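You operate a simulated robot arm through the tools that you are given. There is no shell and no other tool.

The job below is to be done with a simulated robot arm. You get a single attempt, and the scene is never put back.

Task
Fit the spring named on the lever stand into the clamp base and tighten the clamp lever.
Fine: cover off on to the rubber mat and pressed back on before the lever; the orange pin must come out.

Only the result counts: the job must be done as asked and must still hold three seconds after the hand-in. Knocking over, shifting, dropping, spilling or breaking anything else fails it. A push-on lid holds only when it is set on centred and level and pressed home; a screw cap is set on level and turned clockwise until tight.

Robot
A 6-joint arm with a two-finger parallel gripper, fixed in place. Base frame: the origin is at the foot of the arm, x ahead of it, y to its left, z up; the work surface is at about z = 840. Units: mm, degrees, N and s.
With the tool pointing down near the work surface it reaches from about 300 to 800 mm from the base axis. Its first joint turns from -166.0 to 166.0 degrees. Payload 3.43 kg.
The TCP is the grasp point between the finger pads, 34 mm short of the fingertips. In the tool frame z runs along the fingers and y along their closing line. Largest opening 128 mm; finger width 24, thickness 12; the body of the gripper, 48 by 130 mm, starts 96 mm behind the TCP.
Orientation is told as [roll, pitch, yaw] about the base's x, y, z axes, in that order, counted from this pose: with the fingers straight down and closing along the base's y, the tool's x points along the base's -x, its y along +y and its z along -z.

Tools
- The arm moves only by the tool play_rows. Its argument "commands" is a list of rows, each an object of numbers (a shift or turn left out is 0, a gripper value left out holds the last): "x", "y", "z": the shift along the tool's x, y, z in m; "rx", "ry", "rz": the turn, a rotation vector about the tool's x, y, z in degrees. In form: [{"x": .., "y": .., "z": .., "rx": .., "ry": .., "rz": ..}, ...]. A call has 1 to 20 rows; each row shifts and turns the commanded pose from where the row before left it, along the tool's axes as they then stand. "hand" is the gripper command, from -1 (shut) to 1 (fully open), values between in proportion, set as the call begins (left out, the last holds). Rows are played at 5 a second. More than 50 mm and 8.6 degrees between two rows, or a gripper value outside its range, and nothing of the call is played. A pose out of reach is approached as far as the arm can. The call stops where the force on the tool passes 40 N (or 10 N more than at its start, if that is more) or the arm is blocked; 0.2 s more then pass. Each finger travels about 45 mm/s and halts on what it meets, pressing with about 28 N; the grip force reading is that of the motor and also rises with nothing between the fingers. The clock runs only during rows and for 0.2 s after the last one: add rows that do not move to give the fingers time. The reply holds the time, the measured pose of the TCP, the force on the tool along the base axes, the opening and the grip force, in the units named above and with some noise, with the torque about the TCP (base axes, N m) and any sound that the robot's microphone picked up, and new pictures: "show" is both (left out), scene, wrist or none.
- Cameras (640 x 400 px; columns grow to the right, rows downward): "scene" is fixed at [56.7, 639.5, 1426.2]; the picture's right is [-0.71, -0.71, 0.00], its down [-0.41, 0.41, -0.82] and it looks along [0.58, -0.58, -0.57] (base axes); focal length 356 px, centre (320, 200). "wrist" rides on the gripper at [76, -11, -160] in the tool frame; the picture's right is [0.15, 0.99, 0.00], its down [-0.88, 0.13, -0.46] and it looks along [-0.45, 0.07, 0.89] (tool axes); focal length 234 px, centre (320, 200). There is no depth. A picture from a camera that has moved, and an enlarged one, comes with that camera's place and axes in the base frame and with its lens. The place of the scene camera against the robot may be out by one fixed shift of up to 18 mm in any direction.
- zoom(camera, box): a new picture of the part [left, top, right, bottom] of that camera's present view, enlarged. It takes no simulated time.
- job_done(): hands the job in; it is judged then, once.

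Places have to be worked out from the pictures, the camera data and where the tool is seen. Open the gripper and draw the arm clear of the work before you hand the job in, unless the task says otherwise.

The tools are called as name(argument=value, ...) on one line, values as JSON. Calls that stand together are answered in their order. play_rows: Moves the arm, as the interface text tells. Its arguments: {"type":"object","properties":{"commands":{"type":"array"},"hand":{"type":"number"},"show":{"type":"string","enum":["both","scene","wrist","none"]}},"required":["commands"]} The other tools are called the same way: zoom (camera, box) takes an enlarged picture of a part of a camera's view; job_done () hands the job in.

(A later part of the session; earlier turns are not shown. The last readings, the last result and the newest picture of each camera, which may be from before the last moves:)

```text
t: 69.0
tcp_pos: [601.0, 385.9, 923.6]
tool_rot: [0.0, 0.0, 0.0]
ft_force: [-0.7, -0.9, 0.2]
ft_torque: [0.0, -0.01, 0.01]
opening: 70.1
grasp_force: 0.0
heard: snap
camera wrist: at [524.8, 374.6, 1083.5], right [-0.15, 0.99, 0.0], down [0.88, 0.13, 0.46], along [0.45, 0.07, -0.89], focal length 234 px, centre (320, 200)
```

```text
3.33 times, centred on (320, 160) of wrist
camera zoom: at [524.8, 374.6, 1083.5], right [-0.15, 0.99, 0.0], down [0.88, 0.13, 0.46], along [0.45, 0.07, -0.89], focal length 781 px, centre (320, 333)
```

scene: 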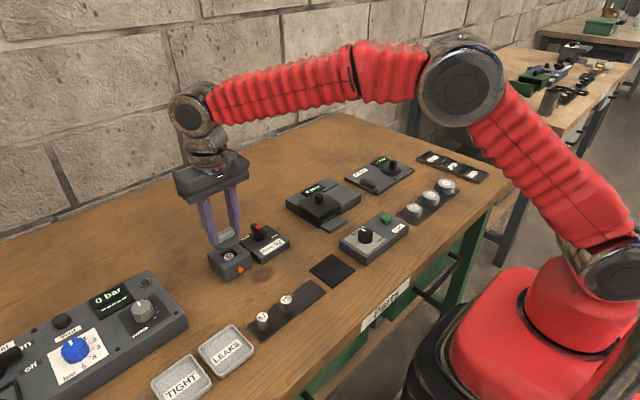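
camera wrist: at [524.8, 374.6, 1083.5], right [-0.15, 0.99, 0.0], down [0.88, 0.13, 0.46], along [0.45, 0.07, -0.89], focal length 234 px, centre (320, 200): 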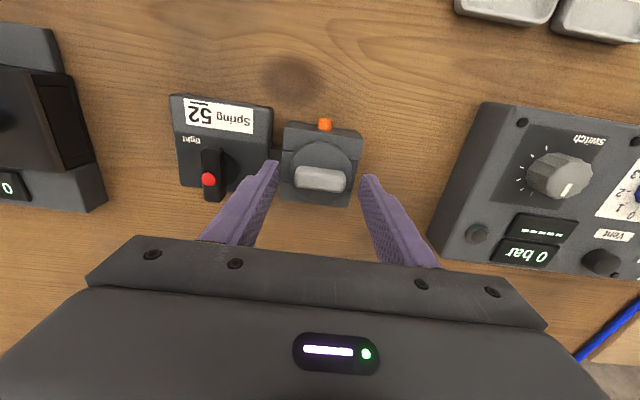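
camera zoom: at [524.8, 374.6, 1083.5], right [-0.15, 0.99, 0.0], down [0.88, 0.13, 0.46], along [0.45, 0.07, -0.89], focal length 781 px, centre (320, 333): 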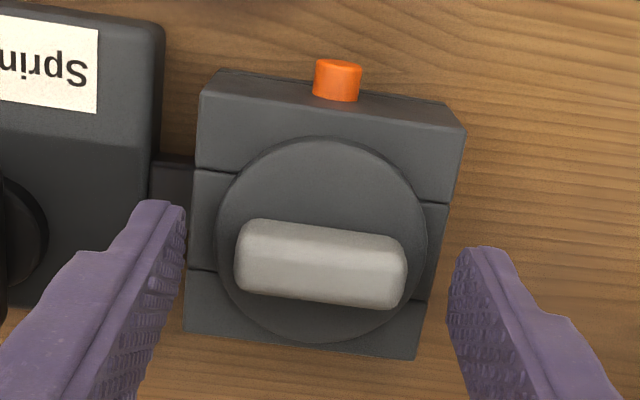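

Snap, and the cover now sits exactly as in the original picture. To make sure it is pressed home, I rise, close the fingers and press straight down on the bar's middle.

play_rows(commands=[{"z": -0.005}, {"z": -0.015}, {"x": 0.0005}, {}], hand=0.1, show="none")

play_rows(commands=[{}, {}, {}, {}, {}, {}], hand=-1, show="wrist")

zoom(camera="wrist", box=[260, 100, 380, 220])

zoom(camera="scene", box=[205, 225, 255, 285])

```text
t: 70.0
tcp_pos: [601.2, 386.7, 943.2]
tool_rot: [0.0, 0.0, -0.1]
ft_force: [-0.2, 0.9, 0.7]
ft_torque: [-0.02, -0.02, -0.01]
opening: 70.4
grasp_force: 0.1
```

```text
t: 71.4
tcp_pos: [600.5, 385.6, 943.1]
tool_rot: [0.0, -0.1, 0.1]
ft_force: [0.3, 0.1, -0.3]
ft_torque: [0.0, 0.0, 0.02]
opening: 0.0
grasp_force: 27.9
camera wrist: at [524.2, 374.1, 1103.6], right [-0.15, 0.99, 0.0], down [0.88, 0.13, 0.46], along [0.45, 0.07, -0.89], focal length 234 px, centre (320, 200)
```

wrist: 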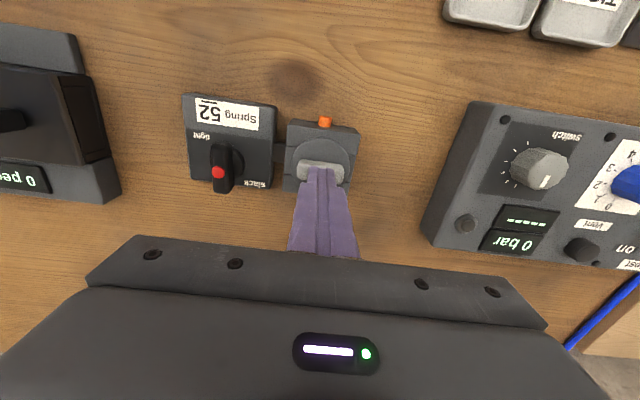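

```text
3.33 times, centred on (320, 160) of wrist
camera zoom: at [524.2, 374.1, 1103.6], right [-0.15, 0.99, 0.0], down [0.88, 0.13, 0.46], along [0.45, 0.07, -0.89], focal length 781 px, centre (320, 333)
```

zoom: 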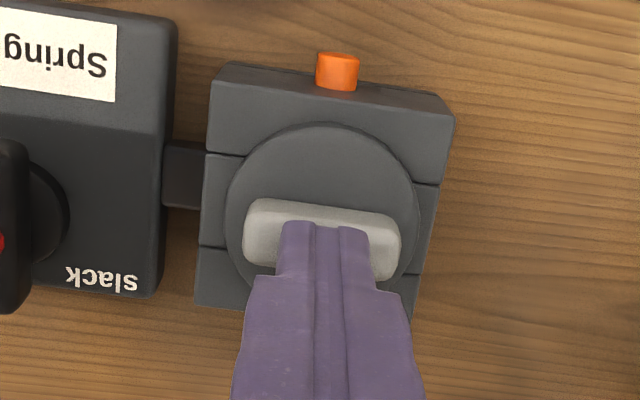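

```text
6.67 times, centred on (230, 255) of scene
camera zoom: at [56.7, 639.5, 1426.2], right [-0.71, -0.71, 0.0], down [-0.41, 0.41, -0.82], along [0.58, -0.58, -0.57], focal length 2377 px, centre (920, -167)
```

zoom: 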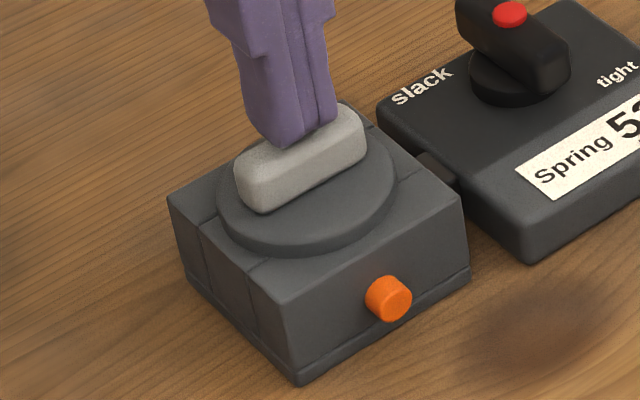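

The closed tips are centred above the bar, about 8 mm up. I lower and look for contact.

play_rows(commands=[{"z": 0.002}, {"z": 0.002}, {"z": 0.002}, {}], hand=-1, show="none")

play_rows(commands=[{"z": 0.001}, {"z": 0.001}, {}], hand=-1, show="none")

```text
t: 72.4
tcp_pos: [601.3, 386.7, 940.6]
tool_rot: [0.1, -0.2, 0.0]
ft_force: [-5.4, -6.7, 30.0]
ft_torque: [-0.25, 0.24, 0.01]
opening: 0.1
grasp_force: 27.6
```

```text
t: 72.8
tcp_pos: [602.3, 385.8, 941.1]
tool_rot: [0.2, -0.2, 0.0]
ft_force: [-3.3, -0.5, 4.4]
ft_torque: [-0.02, 0.12, 0.0]
opening: 0.1
grasp_force: 28.4
stopped in row 2: the force on the tool passed its limit at 42 N (the readings are from after the stop); the commanded pose is now the measured one
```

Pressed with about 40 N straight down on the bar, with no further snap, so the cover was already home. I rise and check it.

play_rows(commands=[{"z": -0.01}, {"z": -0.03}, {"z": -0.03}, {}, {}], hand=-0.6, show="wrist")

zoom(camera="scene", box=[205, 235, 255, 285])

zoom(camera="wrist", box=[180, 70, 380, 195])

```text
t: 74.0
tcp_pos: [602.0, 387.1, 1010.0]
tool_rot: [0.1, -0.2, 0.0]
ft_force: [-0.9, -0.1, 0.1]
ft_torque: [0.02, 0.03, -0.02]
opening: 25.5
grasp_force: 0.1
camera wrist: at [524.1, 374.8, 1169.8], right [-0.15, 0.99, 0.0], down [0.88, 0.13, 0.46], along [0.45, 0.07, -0.89], focal length 234 px, centre (320, 200)
```

wrist: 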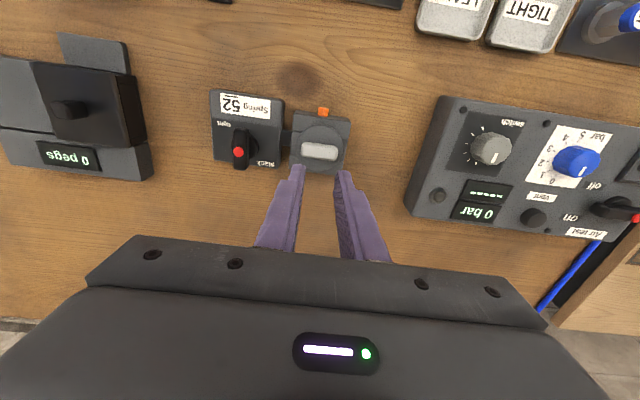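

```text
8.00 times, centred on (230, 260) of scene
camera zoom: at [56.7, 639.5, 1426.2], right [-0.71, -0.71, 0.0], down [-0.41, 0.41, -0.82], along [0.58, -0.58, -0.57], focal length 2852 px, centre (1040, -280)
```

zoom: 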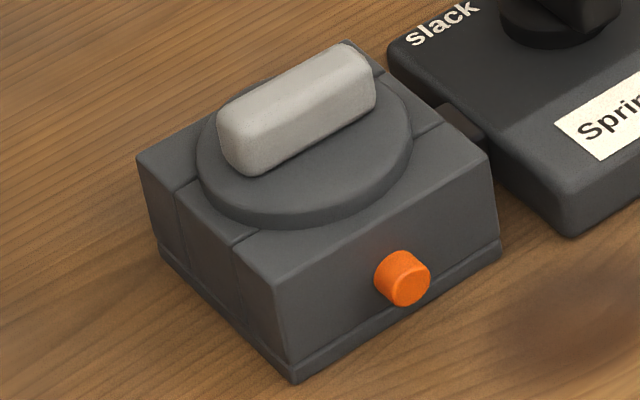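

```text
3.20 times, centred on (280, 132) of wrist
camera zoom: at [524.1, 374.8, 1169.8], right [-0.15, 0.99, 0.0], down [0.88, 0.13, 0.46], along [0.45, 0.07, -0.89], focal length 749 px, centre (448, 416)
```

zoom: 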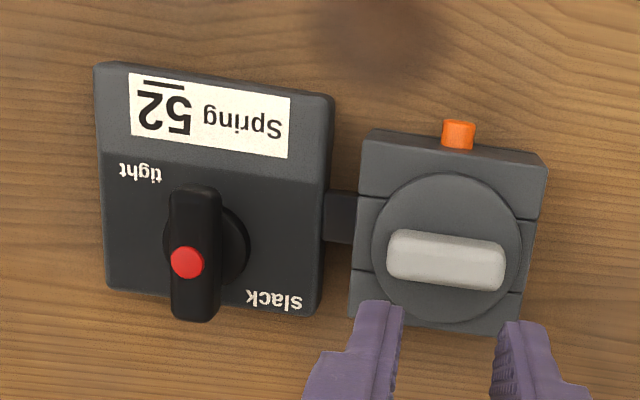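

The cover sits as it did at the start. Now the lever: I move over it at height to measure the pivot and bar.

play_rows(commands=[{"x": -0.004, "y": -0.047}, {"x": -0.004, "y": -0.047}, {}, {}, {}], hand=-0.3, show="wrist")

zoom(camera="wrist", box=[260, 80, 380, 190])

zoom(camera="scene", box=[240, 215, 290, 265])

```text
t: 75.2
tcp_pos: [609.6, 292.2, 1009.6]
tool_rot: [0.0, -0.2, 0.0]
ft_force: [-0.3, 0.0, 0.4]
ft_torque: [0.0, 0.01, 0.04]
opening: 44.8
grasp_force: 0.0
camera wrist: at [532.1, 281.1, 1168.7], right [-0.15, 0.99, 0.0], down [0.88, 0.13, 0.46], along [0.45, 0.07, -0.89], focal length 234 px, centre (320, 200)
```

wrist: 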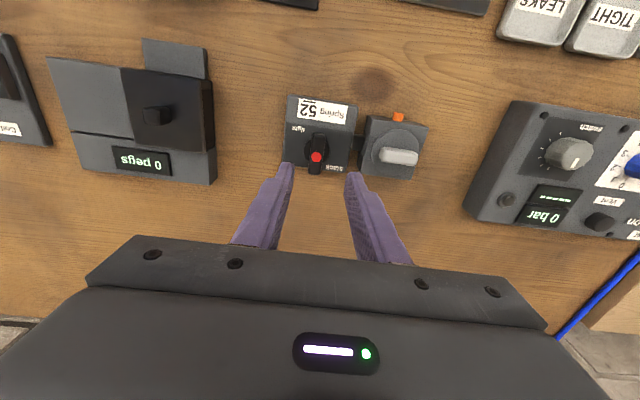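

```text
3.64 times, centred on (320, 135) of wrist
camera zoom: at [532.1, 281.1, 1168.7], right [-0.15, 0.99, 0.0], down [0.88, 0.13, 0.46], along [0.45, 0.07, -0.89], focal length 852 px, centre (320, 436)
```

zoom: 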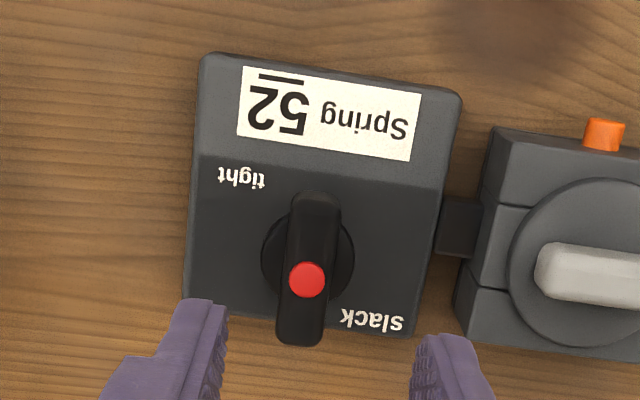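

```text
8.00 times, centred on (265, 240) of scene
camera zoom: at [56.7, 639.5, 1426.2], right [-0.71, -0.71, 0.0], down [-0.41, 0.41, -0.82], along [0.58, -0.58, -0.57], focal length 2852 px, centre (760, -120)
```

zoom: 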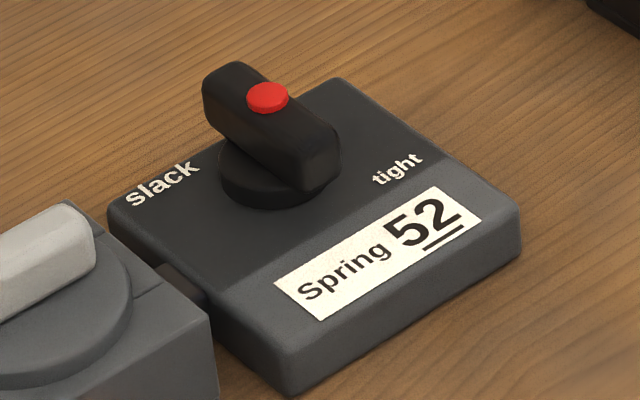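

The lever bar lies along x, pivot about (611, 289.5), top about z 902, 16 mm wide; the red dot is its centre. I come down above it, fingers open 45 mm either side in y, and recheck.

play_rows(commands=[{"x": -0.0027, "y": -0.003, "z": 0.02}, {"z": 0.02}, {"z": 0.02}, {}, {}, {}], hand=-0.3, show="wrist")

zoom(camera="wrist", box=[260, 90, 380, 200])

zoom(camera="scene", box=[230, 195, 300, 265])

```text
t: 76.6
tcp_pos: [612.6, 288.7, 950.2]
tool_rot: [0.1, -0.3, 0.0]
ft_force: [0.3, -0.1, 0.4]
ft_torque: [-0.01, -0.03, 0.0]
opening: 44.7
grasp_force: 0.0
camera wrist: at [535.5, 276.9, 1109.1], right [-0.15, 0.99, 0.0], down [0.88, 0.13, 0.46], along [0.45, 0.07, -0.89], focal length 234 px, centre (320, 200)
```

wrist: 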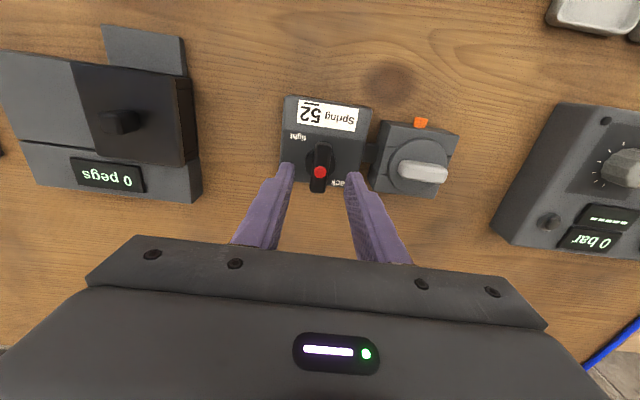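

```text
3.64 times, centred on (320, 145) of wrist
camera zoom: at [535.5, 276.9, 1109.1], right [-0.15, 0.99, 0.0], down [0.88, 0.13, 0.46], along [0.45, 0.07, -0.89], focal length 852 px, centre (320, 400)
```

zoom: 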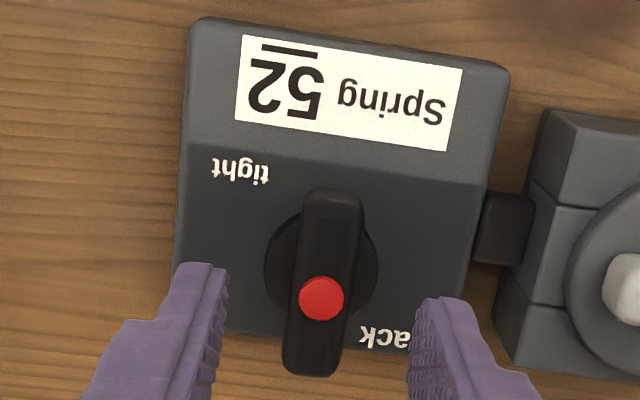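

```text
5.71 times, centred on (265, 230) of scene
camera zoom: at [56.7, 639.5, 1426.2], right [-0.71, -0.71, 0.0], down [-0.41, 0.41, -0.82], along [0.58, -0.58, -0.57], focal length 2037 px, centre (634, 29)
```

zoom: 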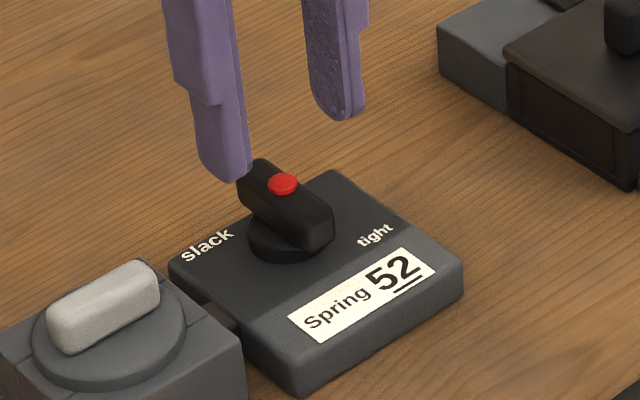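

The pivot refines to about (610.5–611.4, 288.8); the tool is at (611.5–612.3, 287.9) with 0.25° of pitch left over from the press. I correct both and lower so the tips straddle the bar above its disc.

play_rows(commands=[{"x": 0.001, "y": 0.0009, "ry": 0.25}, {"z": 0.01}, {"z": 0.01}, {"z": 0.005}, {}, {}, {}], hand=-0.3, show="wrist")

zoom(camera="wrist", box=[260, 100, 380, 210])

zoom(camera="scene", box=[230, 195, 300, 265])

```text
t: 78.2
tcp_pos: [611.5, 291.4, 925.0]
tool_rot: [0.1, 0.1, 0.0]
ft_force: [-0.1, -1.1, -0.2]
ft_torque: [0.0, 0.01, -0.02]
opening: 44.7
grasp_force: 0.1
camera wrist: at [535.2, 278.3, 1084.3], right [-0.15, 0.99, 0.0], down [0.88, 0.13, 0.46], along [0.45, 0.07, -0.89], focal length 234 px, centre (320, 200)
```

wrist: 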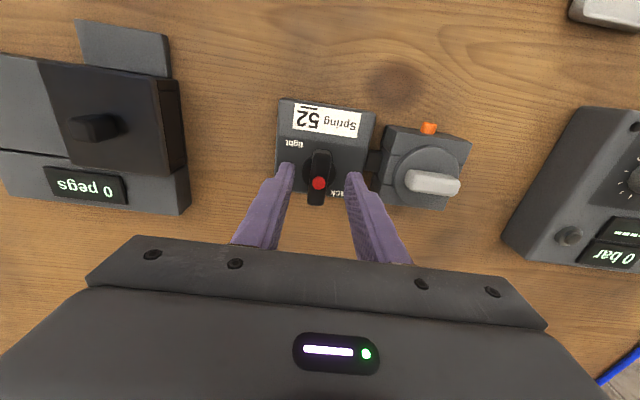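

```text
3.64 times, centred on (320, 155) of wrist
camera zoom: at [535.2, 278.3, 1084.3], right [-0.15, 0.99, 0.0], down [0.88, 0.13, 0.46], along [0.45, 0.07, -0.89], focal length 852 px, centre (320, 364)
```

zoom: 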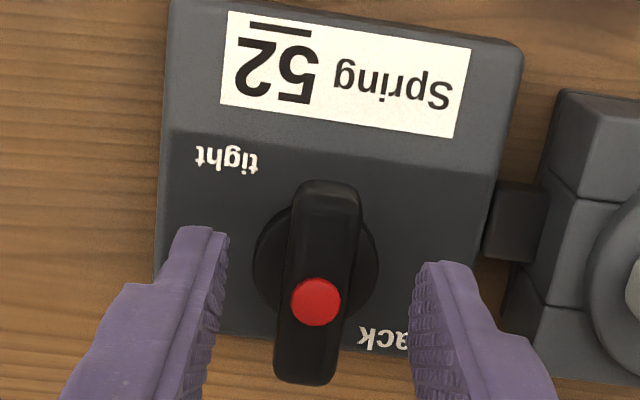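

```text
5.71 times, centred on (265, 230) of scene
camera zoom: at [56.7, 639.5, 1426.2], right [-0.71, -0.71, 0.0], down [-0.41, 0.41, -0.82], along [0.58, -0.58, -0.57], focal length 2037 px, centre (634, 29)
```

zoom: 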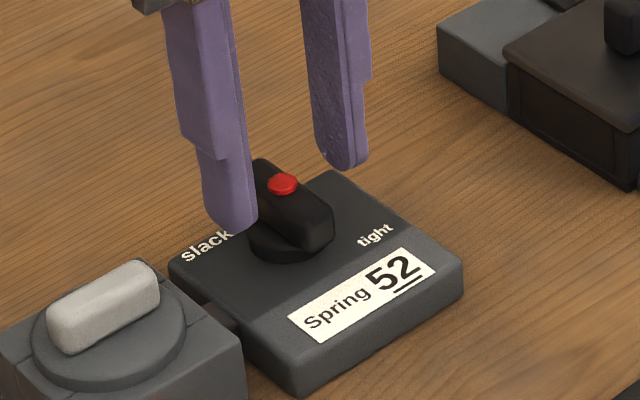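

The red dot is directly under the tool axis. I lower 3 mm more and close on the lever bar.

play_rows(commands=[{"z": 0.0015}, {"z": 0.0015}, {}, {}], hand=-0.3, show="none")

play_rows(commands=[{}, {}, {}, {}], hand=-1, show="wrist")

zoom(camera="wrist", box=[260, 100, 380, 210])

zoom(camera="scene", box=[230, 195, 300, 265])

```text
t: 79.2
tcp_pos: [612.3, 290.2, 921.2]
tool_rot: [0.1, 0.1, -0.1]
ft_force: [-0.5, -0.5, -0.8]
ft_torque: [-0.01, 0.04, 0.03]
opening: 44.8
grasp_force: 0.0
```

```text
t: 80.2
tcp_pos: [611.9, 290.7, 922.8]
tool_rot: [0.1, 0.1, -0.1]
ft_force: [0.1, -5.0, 0.4]
ft_torque: [-0.2, 0.08, -0.03]
opening: 16.8
grasp_force: 45.0
camera wrist: at [535.1, 278.0, 1081.5], right [-0.15, 0.99, 0.0], down [0.88, 0.13, 0.45], along [0.45, 0.07, -0.89], focal length 234 px, centre (320, 200)
```

wrist: 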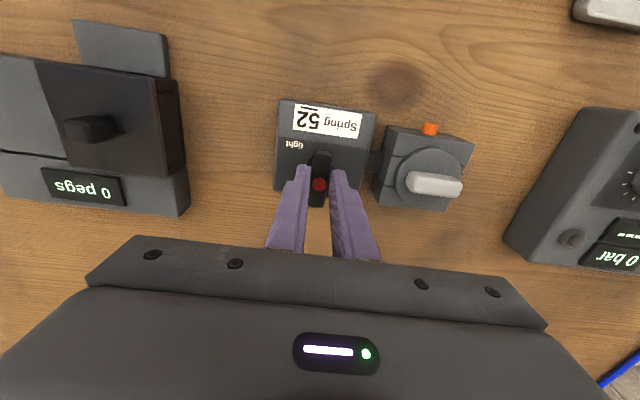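

```text
3.64 times, centred on (320, 155) of wrist
camera zoom: at [535.1, 278.0, 1081.5], right [-0.15, 0.99, 0.0], down [0.88, 0.13, 0.45], along [0.45, 0.07, -0.89], focal length 852 px, centre (320, 364)
```

zoom: 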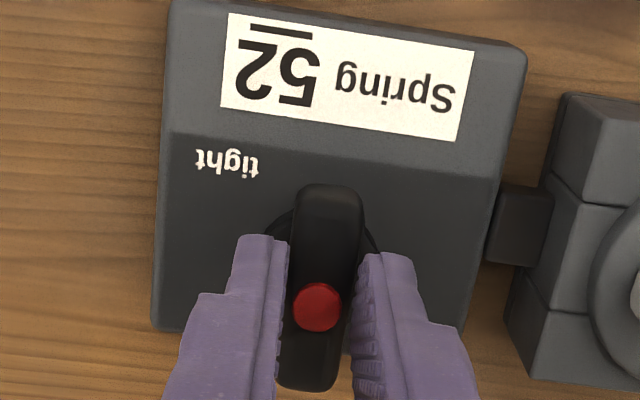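

```text
5.71 times, centred on (265, 230) of scene
camera zoom: at [56.7, 639.5, 1426.2], right [-0.71, -0.71, 0.0], down [-0.41, 0.41, -0.82], along [0.58, -0.58, -0.57], focal length 2037 px, centre (634, 29)
```

zoom: 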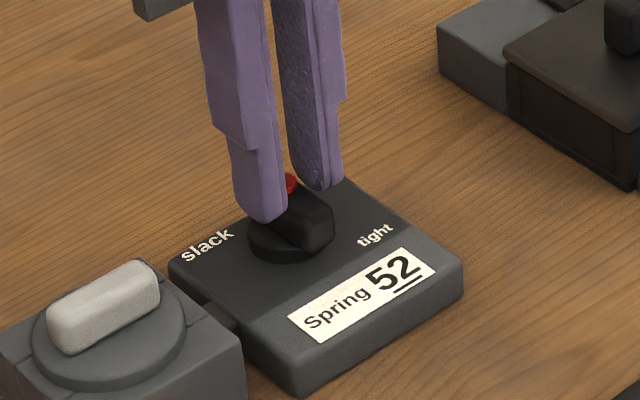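

The bar is held at 16.8 mm with −5 N in y, so the pivot is about half a millimetre towards −y. I relieve that and try a small clockwise turn, watching the torque.

play_rows(commands=[{"y": -0.0005}, {"rz": 4}, {"rz": 4}, {}], hand=-1, show="wrist")

zoom(camera="wrist", box=[260, 100, 380, 210])

zoom(camera="scene", box=[230, 195, 300, 265])

```text
t: 81.2
tcp_pos: [612.8, 290.7, 922.3]
tool_rot: [0.2, 0.0, -8.0]
ft_force: [2.2, 6.9, -9.6]
ft_torque: [0.23, -0.67, 0.02]
opening: 17.0
grasp_force: 45.2
camera wrist: at [534.3, 289.2, 1081.5], right [-0.01, 1.0, 0.0], down [0.89, 0.0, 0.45], along [0.45, 0.01, -0.89], focal length 234 px, centre (320, 200)
```

wrist: 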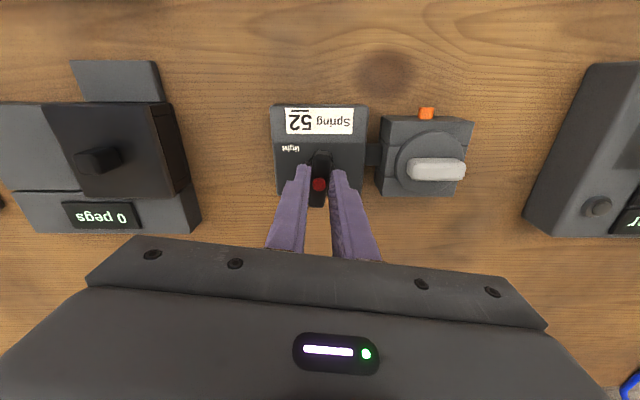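

```text
3.64 times, centred on (320, 155) of wrist
camera zoom: at [534.3, 289.2, 1081.5], right [-0.01, 1.0, 0.0], down [0.89, 0.0, 0.45], along [0.45, 0.01, -0.89], focal length 852 px, centre (320, 364)
```

zoom: 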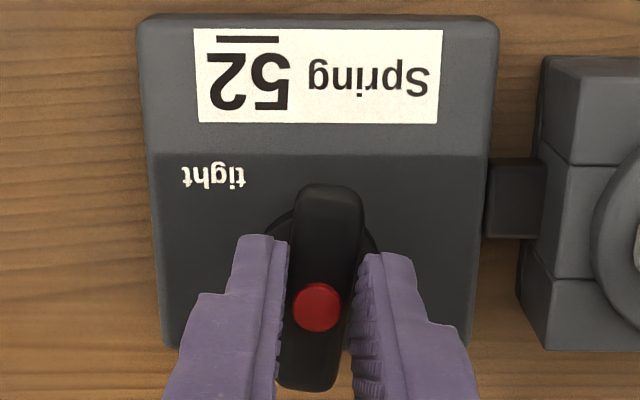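

```text
5.71 times, centred on (265, 230) of scene
camera zoom: at [56.7, 639.5, 1426.2], right [-0.71, -0.71, 0.0], down [-0.41, 0.41, -0.82], along [0.58, -0.58, -0.57], focal length 2037 px, centre (634, 29)
```

zoom: 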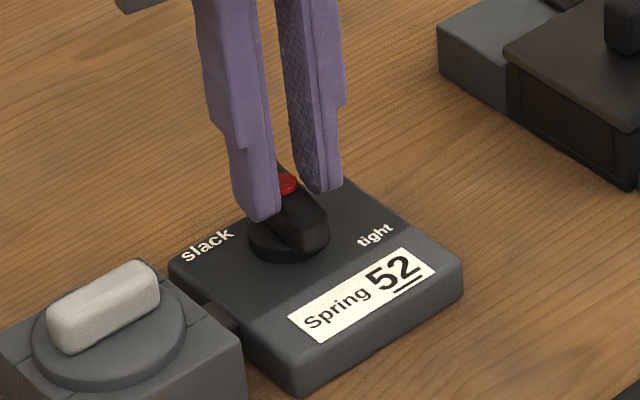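

The lever turns freely clockwise with the gripper (8° so far, little torque). I continue in steps, trimming 0.3 mm for the side force.

play_rows(commands=[{"y": 0.0003, "rz": 6}, {"rz": 6}, {"rz": 6}, {}], hand=-1, show="none")

```text
t: 82.2
tcp_pos: [611.6, 293.1, 921.9]
tool_rot: [0.2, 0.1, -26.0]
ft_force: [8.0, 31.4, -20.9]
ft_torque: [0.66, -1.09, 0.16]
opening: 16.9
grasp_force: 45.4
```

Side force has grown to about 31 N in +y and 8 N in +x, the pattern for a pivot a few mm further in +x than my grip point. I stop turning and shift the tool along that force to relieve it.

play_rows(commands=[{"x": 0.0003, "y": 0.0013}, {}, {}], hand=-1, show="wrist")

zoom(camera="scene", box=[200, 195, 300, 275])

zoom(camera="wrist", box=[260, 100, 380, 210])

```text
t: 83.0
tcp_pos: [612.7, 292.7, 921.6]
tool_rot: [0.0, 0.1, -26.0]
ft_force: [6.9, 28.6, -21.4]
ft_torque: [0.84, -0.49, 0.15]
opening: 16.9
grasp_force: 45.1
camera wrist: at [538.5, 314.5, 1081.7], right [0.3, 0.95, 0.0], down [0.85, -0.27, 0.45], along [0.43, -0.14, -0.89], focal length 234 px, centre (320, 200)
```

wrist: 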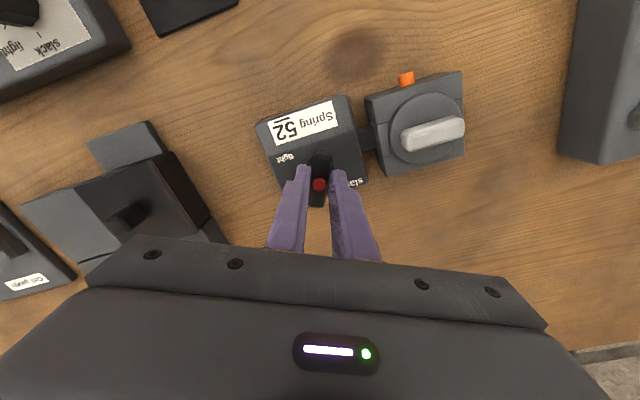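

```text
5.00 times, centred on (250, 235) of scene
camera zoom: at [56.7, 639.5, 1426.2], right [-0.71, -0.71, 0.0], down [-0.41, 0.41, -0.82], along [0.58, -0.58, -0.57], focal length 1783 px, centre (670, 25)
```

zoom: 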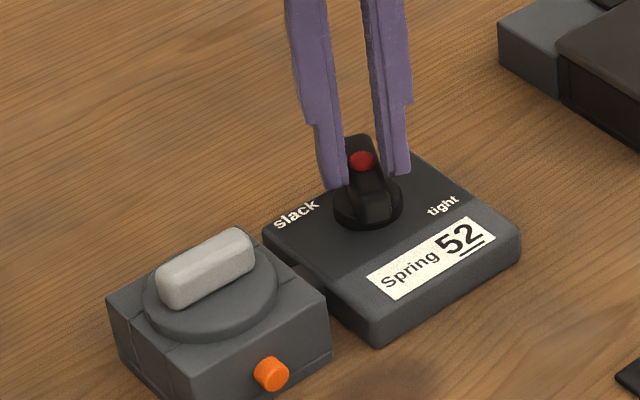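

```text
3.64 times, centred on (320, 155) of wrist
camera zoom: at [538.5, 314.5, 1081.7], right [0.3, 0.95, 0.0], down [0.85, -0.27, 0.45], along [0.43, -0.14, -0.89], focal length 852 px, centre (320, 364)
```

zoom: 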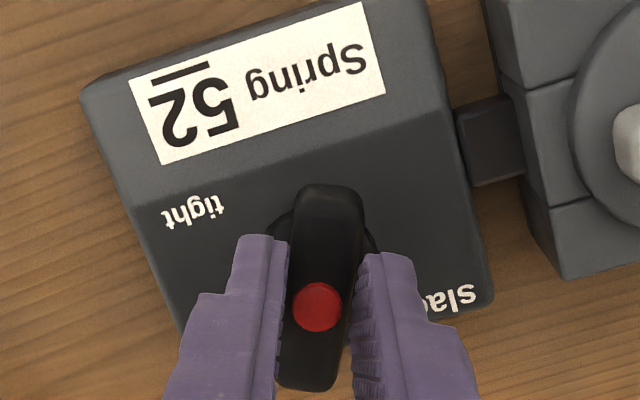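

The load hardly changed, so I relieve further: about 1 mm more towards +y and 0.7 mm down, following the measured forces.

play_rows(commands=[{"x": 0.0003, "y": 0.001, "z": 0.0007}, {}, {}], hand=-1, show="none")

```text
t: 83.8
tcp_pos: [611.7, 291.5, 922.9]
tool_rot: [0.0, 0.1, -26.0]
ft_force: [0.2, 15.6, -9.9]
ft_torque: [0.74, 0.91, 0.07]
opening: 16.8
grasp_force: 45.1
```

play_rows(commands=[{"x": 0.0002, "y": 0.001, "z": 0.0005}, {}, {}], hand=-1, show="wrist")

```text
t: 84.6
tcp_pos: [611.9, 292.5, 922.0]
tool_rot: [0.0, 0.0, -25.9]
ft_force: [-16.2, -3.9, 4.6]
ft_torque: [-0.02, 1.26, -0.03]
opening: 17.0
grasp_force: 44.8
camera wrist: at [538.6, 314.9, 1081.7], right [0.3, 0.95, 0.0], down [0.85, -0.27, 0.45], along [0.43, -0.14, -0.89], focal length 234 px, centre (320, 200)
```

wrist: 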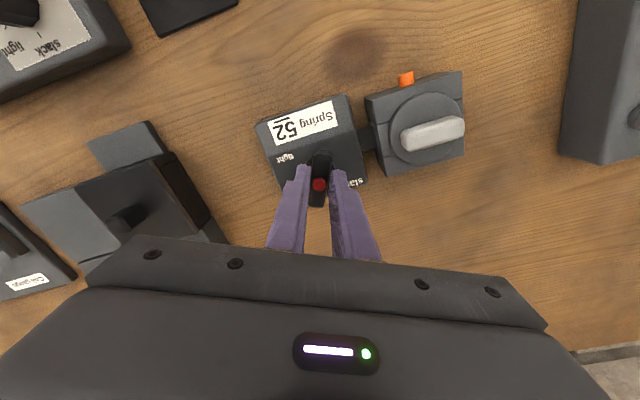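

The forces fit a pivot at about (617, 288.8): my grip is 6 mm short of it, and re-triangulating the red dot gives the bar top at only z≈889, so I hold just its top edge. I open, shift 5.9 mm along the bar onto the pivot, and look before lowering.

play_rows(commands=[{}, {}, {"x": -0.003}, {"x": -0.0029}, {}, {}], hand=-0.375, show="wrist")

zoom(camera="wrist", box=[260, 100, 380, 210])

zoom(camera="scene", box=[235, 205, 295, 265])

```text
t: 86.0
tcp_pos: [617.5, 291.4, 921.5]
tool_rot: [0.2, 0.0, -26.0]
ft_force: [0.1, 0.6, -0.9]
ft_torque: [0.0, 0.01, -0.01]
opening: 39.8
grasp_force: 0.1
camera wrist: at [544.3, 313.1, 1080.6], right [0.3, 0.95, 0.0], down [0.85, -0.27, 0.45], along [0.43, -0.14, -0.89], focal length 234 px, centre (320, 200)
```

wrist: 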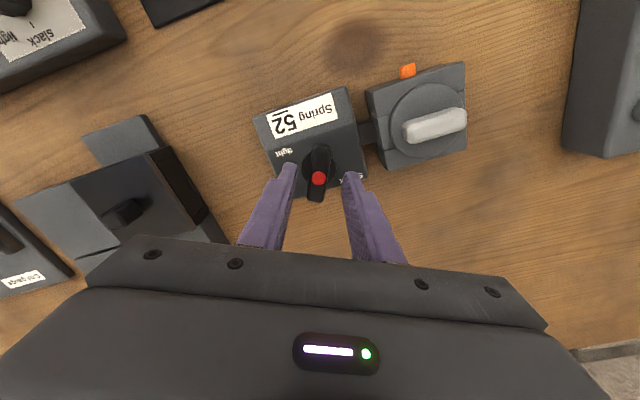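

```text
3.64 times, centred on (320, 155) of wrist
camera zoom: at [544.3, 313.1, 1080.6], right [0.3, 0.95, 0.0], down [0.85, -0.27, 0.45], along [0.43, -0.14, -0.89], focal length 852 px, centre (320, 364)
```

zoom: 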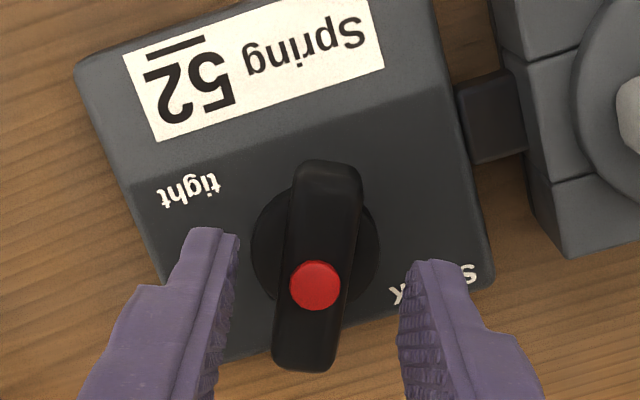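

```text
6.67 times, centred on (265, 235) of scene
camera zoom: at [56.7, 639.5, 1426.2], right [-0.71, -0.71, 0.0], down [-0.41, 0.41, -0.82], along [0.58, -0.58, -0.57], focal length 2377 px, centre (687, -33)
```

zoom: 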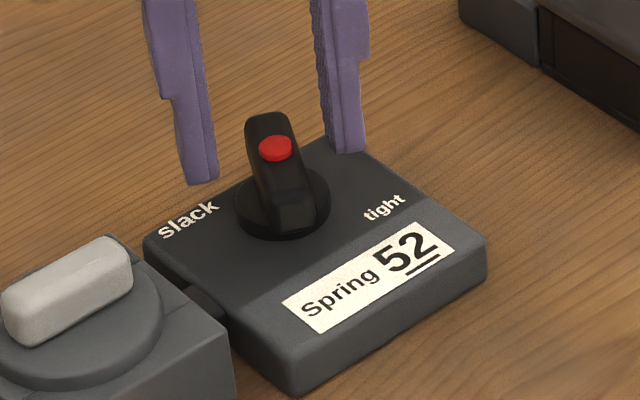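

Now the red dot lies on the tool axis at z≈889. I lower 7 mm for a proper hold and close.

play_rows(commands=[{"z": 0.003}, {"z": 0.002}, {"z": 0.002}, {}, {}], hand=-0.375, show="none")

play_rows(commands=[{}, {}, {}], hand=-1, show="wrist")

zoom(camera="wrist", box=[260, 100, 380, 210])

zoom(camera="scene", box=[235, 205, 295, 265])

```text
t: 87.2
tcp_pos: [617.2, 292.2, 913.2]
tool_rot: [0.1, 0.1, -26.0]
ft_force: [-0.3, 0.3, 0.7]
ft_torque: [0.01, 0.0, -0.01]
opening: 40.0
grasp_force: 0.1
```

```text
t: 88.0
tcp_pos: [617.4, 290.4, 913.7]
tool_rot: [0.0, 0.2, -26.1]
ft_force: [-6.6, -14.2, 3.4]
ft_torque: [-0.29, 0.69, 0.03]
opening: 17.0
grasp_force: 42.6
camera wrist: at [543.6, 312.5, 1073.4], right [0.3, 0.95, 0.0], down [0.85, -0.27, 0.45], along [0.43, -0.14, -0.89], focal length 234 px, centre (320, 200)
```

wrist: 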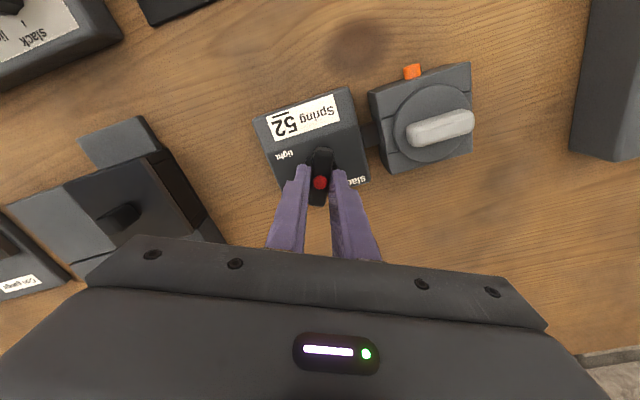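

```text
3.64 times, centred on (320, 155) of wrist
camera zoom: at [543.6, 312.5, 1073.4], right [0.3, 0.95, 0.0], down [0.85, -0.27, 0.45], along [0.43, -0.14, -0.89], focal length 852 px, centre (320, 364)
```

zoom: 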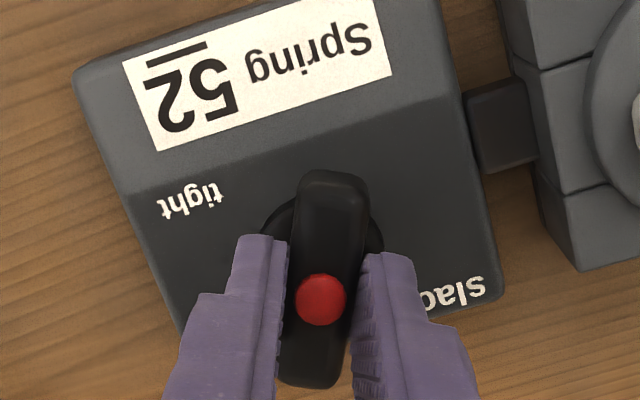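

```text
6.67 times, centred on (265, 235) of scene
camera zoom: at [56.7, 639.5, 1426.2], right [-0.71, -0.71, 0.0], down [-0.41, 0.41, -0.82], along [0.58, -0.58, -0.57], focal length 2377 px, centre (687, -33)
```

zoom: 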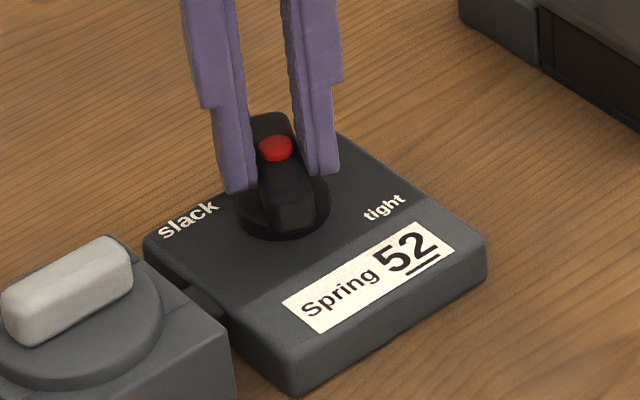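

A firm hold centred on the pivot now. I relieve the −15 N side force by 0.6 mm and continue turning clockwise.

play_rows(commands=[{"y": -0.0006}, {"rz": 6}, {"rz": 6}, {}], hand=-1, show="none")

```text
t: 89.0
tcp_pos: [617.9, 290.2, 913.9]
tool_rot: [0.0, 0.0, -38.1]
ft_force: [-8.0, -25.3, -1.5]
ft_torque: [-0.32, 0.55, 0.01]
opening: 17.0
grasp_force: 45.1
```

play_rows(commands=[{"x": -0.0004, "y": -0.001}, {}, {}], hand=-1, show="none")

```text
t: 89.8
tcp_pos: [618.0, 290.2, 912.7]
tool_rot: [0.1, 0.1, -38.0]
ft_force: [-6.9, -13.4, -7.4]
ft_torque: [-1.06, -0.75, 0.0]
opening: 16.8
grasp_force: 45.8
```

play_rows(commands=[{"x": 0.0, "y": -0.001}, {"rz": 6}, {"rz": 6}, {}], hand=-1, show="wrist")

zoom(camera="scene", box=[205, 205, 295, 285])

```text
t: 90.8
tcp_pos: [617.5, 289.8, 912.6]
tool_rot: [0.1, 0.2, -50.1]
ft_force: [2.4, 5.8, -14.2]
ft_torque: [-0.29, -0.57, 0.01]
opening: 17.0
grasp_force: 44.9
camera wrist: at [558.9, 339.5, 1073.5], right [0.66, 0.75, 0.0], down [0.67, -0.59, 0.45], along [0.34, -0.3, -0.89], focal length 234 px, centre (320, 200)
```

wrist: 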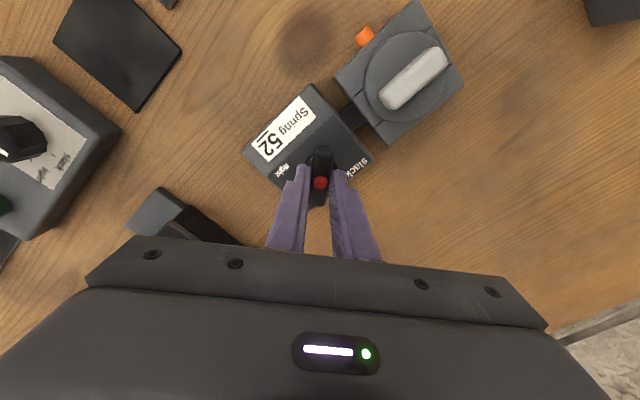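

```text
5.00 times, centred on (250, 245) of scene
camera zoom: at [56.7, 639.5, 1426.2], right [-0.71, -0.71, 0.0], down [-0.41, 0.41, -0.82], along [0.58, -0.58, -0.57], focal length 1783 px, centre (670, -25)
```

zoom: 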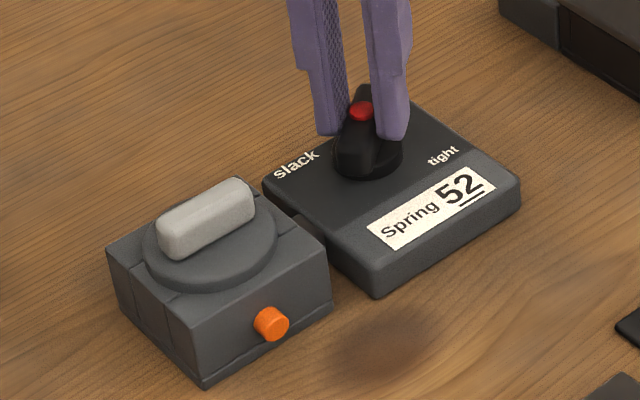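

Turned to 50° with small side forces. I ease 0.4 mm down and continue.

play_rows(commands=[{"y": 0.0003, "z": 0.0004}, {"rz": 6}, {"rz": 6}, {}], hand=-1, show="none")

```text
t: 91.8
tcp_pos: [617.1, 289.0, 913.0]
tool_rot: [0.2, 0.2, -62.0]
ft_force: [8.7, 11.3, -12.6]
ft_torque: [0.7, -0.06, 0.0]
opening: 17.1
grasp_force: 45.9
```

play_rows(commands=[{"x": 0.0004, "y": 0.0007, "z": 0.0004}, {"rz": 6}, {"rz": 6}, {}], hand=-1, show="none")

```text
t: 92.8
tcp_pos: [616.6, 289.3, 913.3]
tool_rot: [-0.1, 0.1, -73.9]
ft_force: [1.9, 3.5, -1.4]
ft_torque: [1.14, 0.33, 0.0]
opening: 17.1
grasp_force: 44.9
```

play_rows(commands=[{"rz": 5}, {"rz": 5}, {}], hand=-1, show="wrist")

zoom(camera="scene", box=[205, 205, 295, 285])

zoom(camera="wrist", box=[240, 20, 400, 210])

```text
t: 93.6
tcp_pos: [616.0, 289.4, 913.1]
tool_rot: [0.1, 0.1, -84.0]
ft_force: [-0.4, 6.3, 6.4]
ft_torque: [-0.94, -0.05, -0.02]
opening: 16.9
grasp_force: 45.0
camera wrist: at [596.8, 363.0, 1073.5], right [0.97, 0.25, 0.0], down [0.22, -0.86, 0.45], along [0.11, -0.44, -0.89], focal length 234 px, centre (320, 200)
```

wrist: 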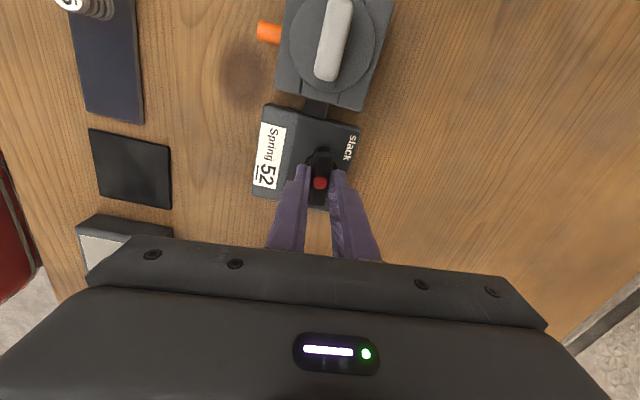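

```text
5.00 times, centred on (250, 245) of scene
camera zoom: at [56.7, 639.5, 1426.2], right [-0.71, -0.71, 0.0], down [-0.41, 0.41, -0.82], along [0.58, -0.58, -0.57], focal length 1783 px, centre (670, -25)
```

zoom: 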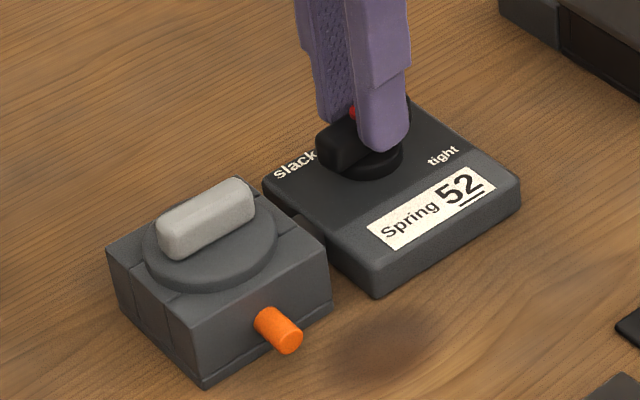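

```text
2.11 times, centred on (320, 115) of wrist
camera zoom: at [596.8, 363.0, 1073.5], right [0.97, 0.25, 0.0], down [0.22, -0.86, 0.45], along [0.11, -0.44, -0.89], focal length 493 px, centre (320, 379)
```

zoom: 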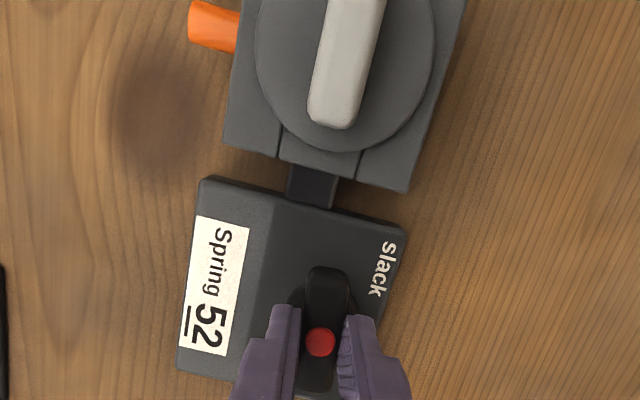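

The orange pin has now come out visibly further with the lever at 84°. I continue gently to the end of its travel.

play_rows(commands=[{"rz": 3}, {"rz": 3}, {}], hand=-1, show="none")

zoom(camera="scene", box=[205, 205, 295, 285])

```text
t: 94.4
tcp_pos: [616.7, 289.0, 912.9]
tool_rot: [-0.1, 0.1, -89.9]
ft_force: [-1.5, 5.4, 12.4]
ft_torque: [-0.6, 0.11, 0.03]
opening: 17.1
grasp_force: 44.4
```

```text
5.00 times, centred on (250, 245) of scene
camera zoom: at [56.7, 639.5, 1426.2], right [-0.71, -0.71, 0.0], down [-0.41, 0.41, -0.82], along [0.58, -0.58, -0.57], focal length 1783 px, centre (670, -25)
```

zoom: 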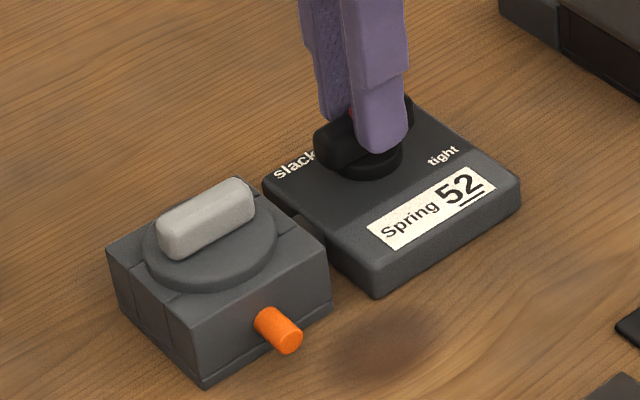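

At 90°. I check for an end stop with a few more degrees, watching the torque about z.

play_rows(commands=[{"z": -0.0003, "rz": 3}, {}], hand=-1, show="none")

```text
t: 95.0
tcp_pos: [616.6, 289.1, 915.4]
tool_rot: [0.0, 0.1, -93.0]
ft_force: [-3.3, 2.2, 12.9]
ft_torque: [0.06, 0.07, 1.4]
opening: 17.6
grasp_force: 45.1
```

Torque jumped to 1.4 N·m: the end stop is at about 90°, so the lever is fully tight. I open the fingers to release it.

play_rows(commands=[{}, {}, {}], hand=-0.375, show="none")

play_rows(commands=[{"z": -0.005}, {"z": -0.02}, {"z": -0.03}, {"z": -0.03}, {}, {}], hand=-0.375)

zoom(camera="scene", box=[205, 205, 295, 285])

zoom(camera="wrist", box=[220, 20, 420, 200])

```text
t: 95.8
tcp_pos: [618.7, 288.8, 912.8]
tool_rot: [0.0, 0.0, -92.9]
ft_force: [0.4, 0.7, -0.8]
ft_torque: [0.01, -0.01, -0.01]
opening: 39.9
grasp_force: 0.0
```

```text
t: 97.2
tcp_pos: [617.8, 288.0, 998.5]
tool_rot: [-0.1, 0.1, -93.0]
ft_force: [0.4, 0.5, 0.0]
ft_torque: [-0.01, -0.02, 0.01]
opening: 39.7
grasp_force: 0.0
camera wrist: at [609.9, 363.5, 1158.1], right [1.0, 0.09, 0.0], down [0.08, -0.89, 0.45], along [0.04, -0.45, -0.89], focal length 234 px, centre (320, 200)
```

scene: 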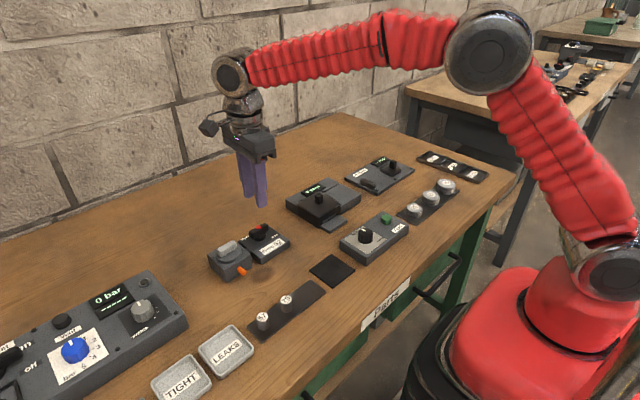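
wrist: 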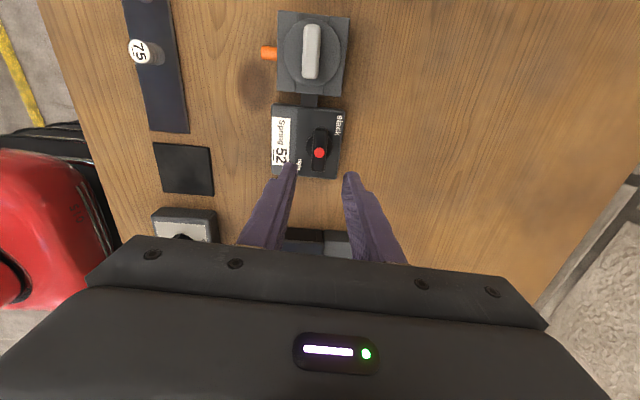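

```text
5.00 times, centred on (250, 245) of scene
camera zoom: at [56.7, 639.5, 1426.2], right [-0.71, -0.71, 0.0], down [-0.41, 0.41, -0.82], along [0.58, -0.58, -0.57], focal length 1783 px, centre (670, -25)
```

zoom: 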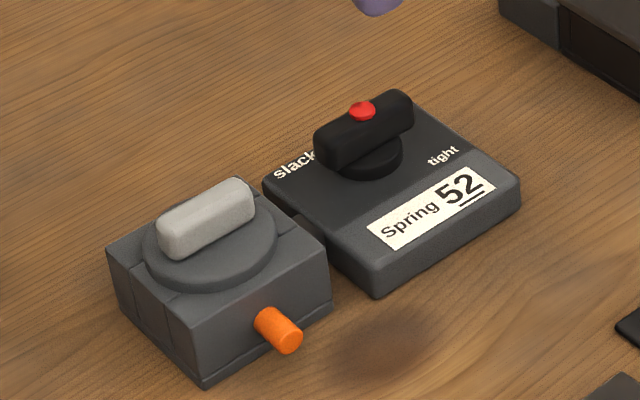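

```text
2.22 times, centred on (320, 110) of wrist
camera zoom: at [609.9, 363.5, 1158.1], right [1.0, 0.09, 0.0], down [0.08, -0.89, 0.45], along [0.04, -0.45, -0.89], focal length 520 px, centre (320, 400)
```

zoom: 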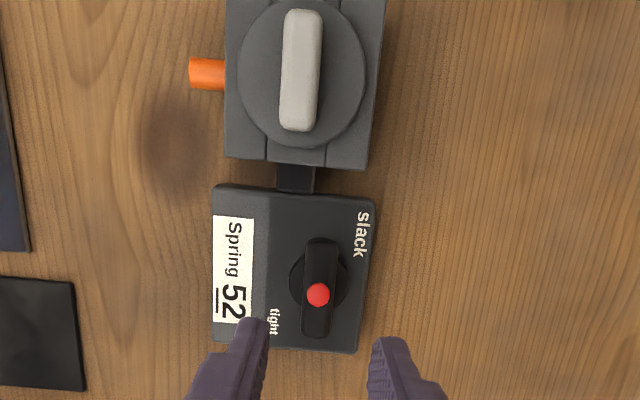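

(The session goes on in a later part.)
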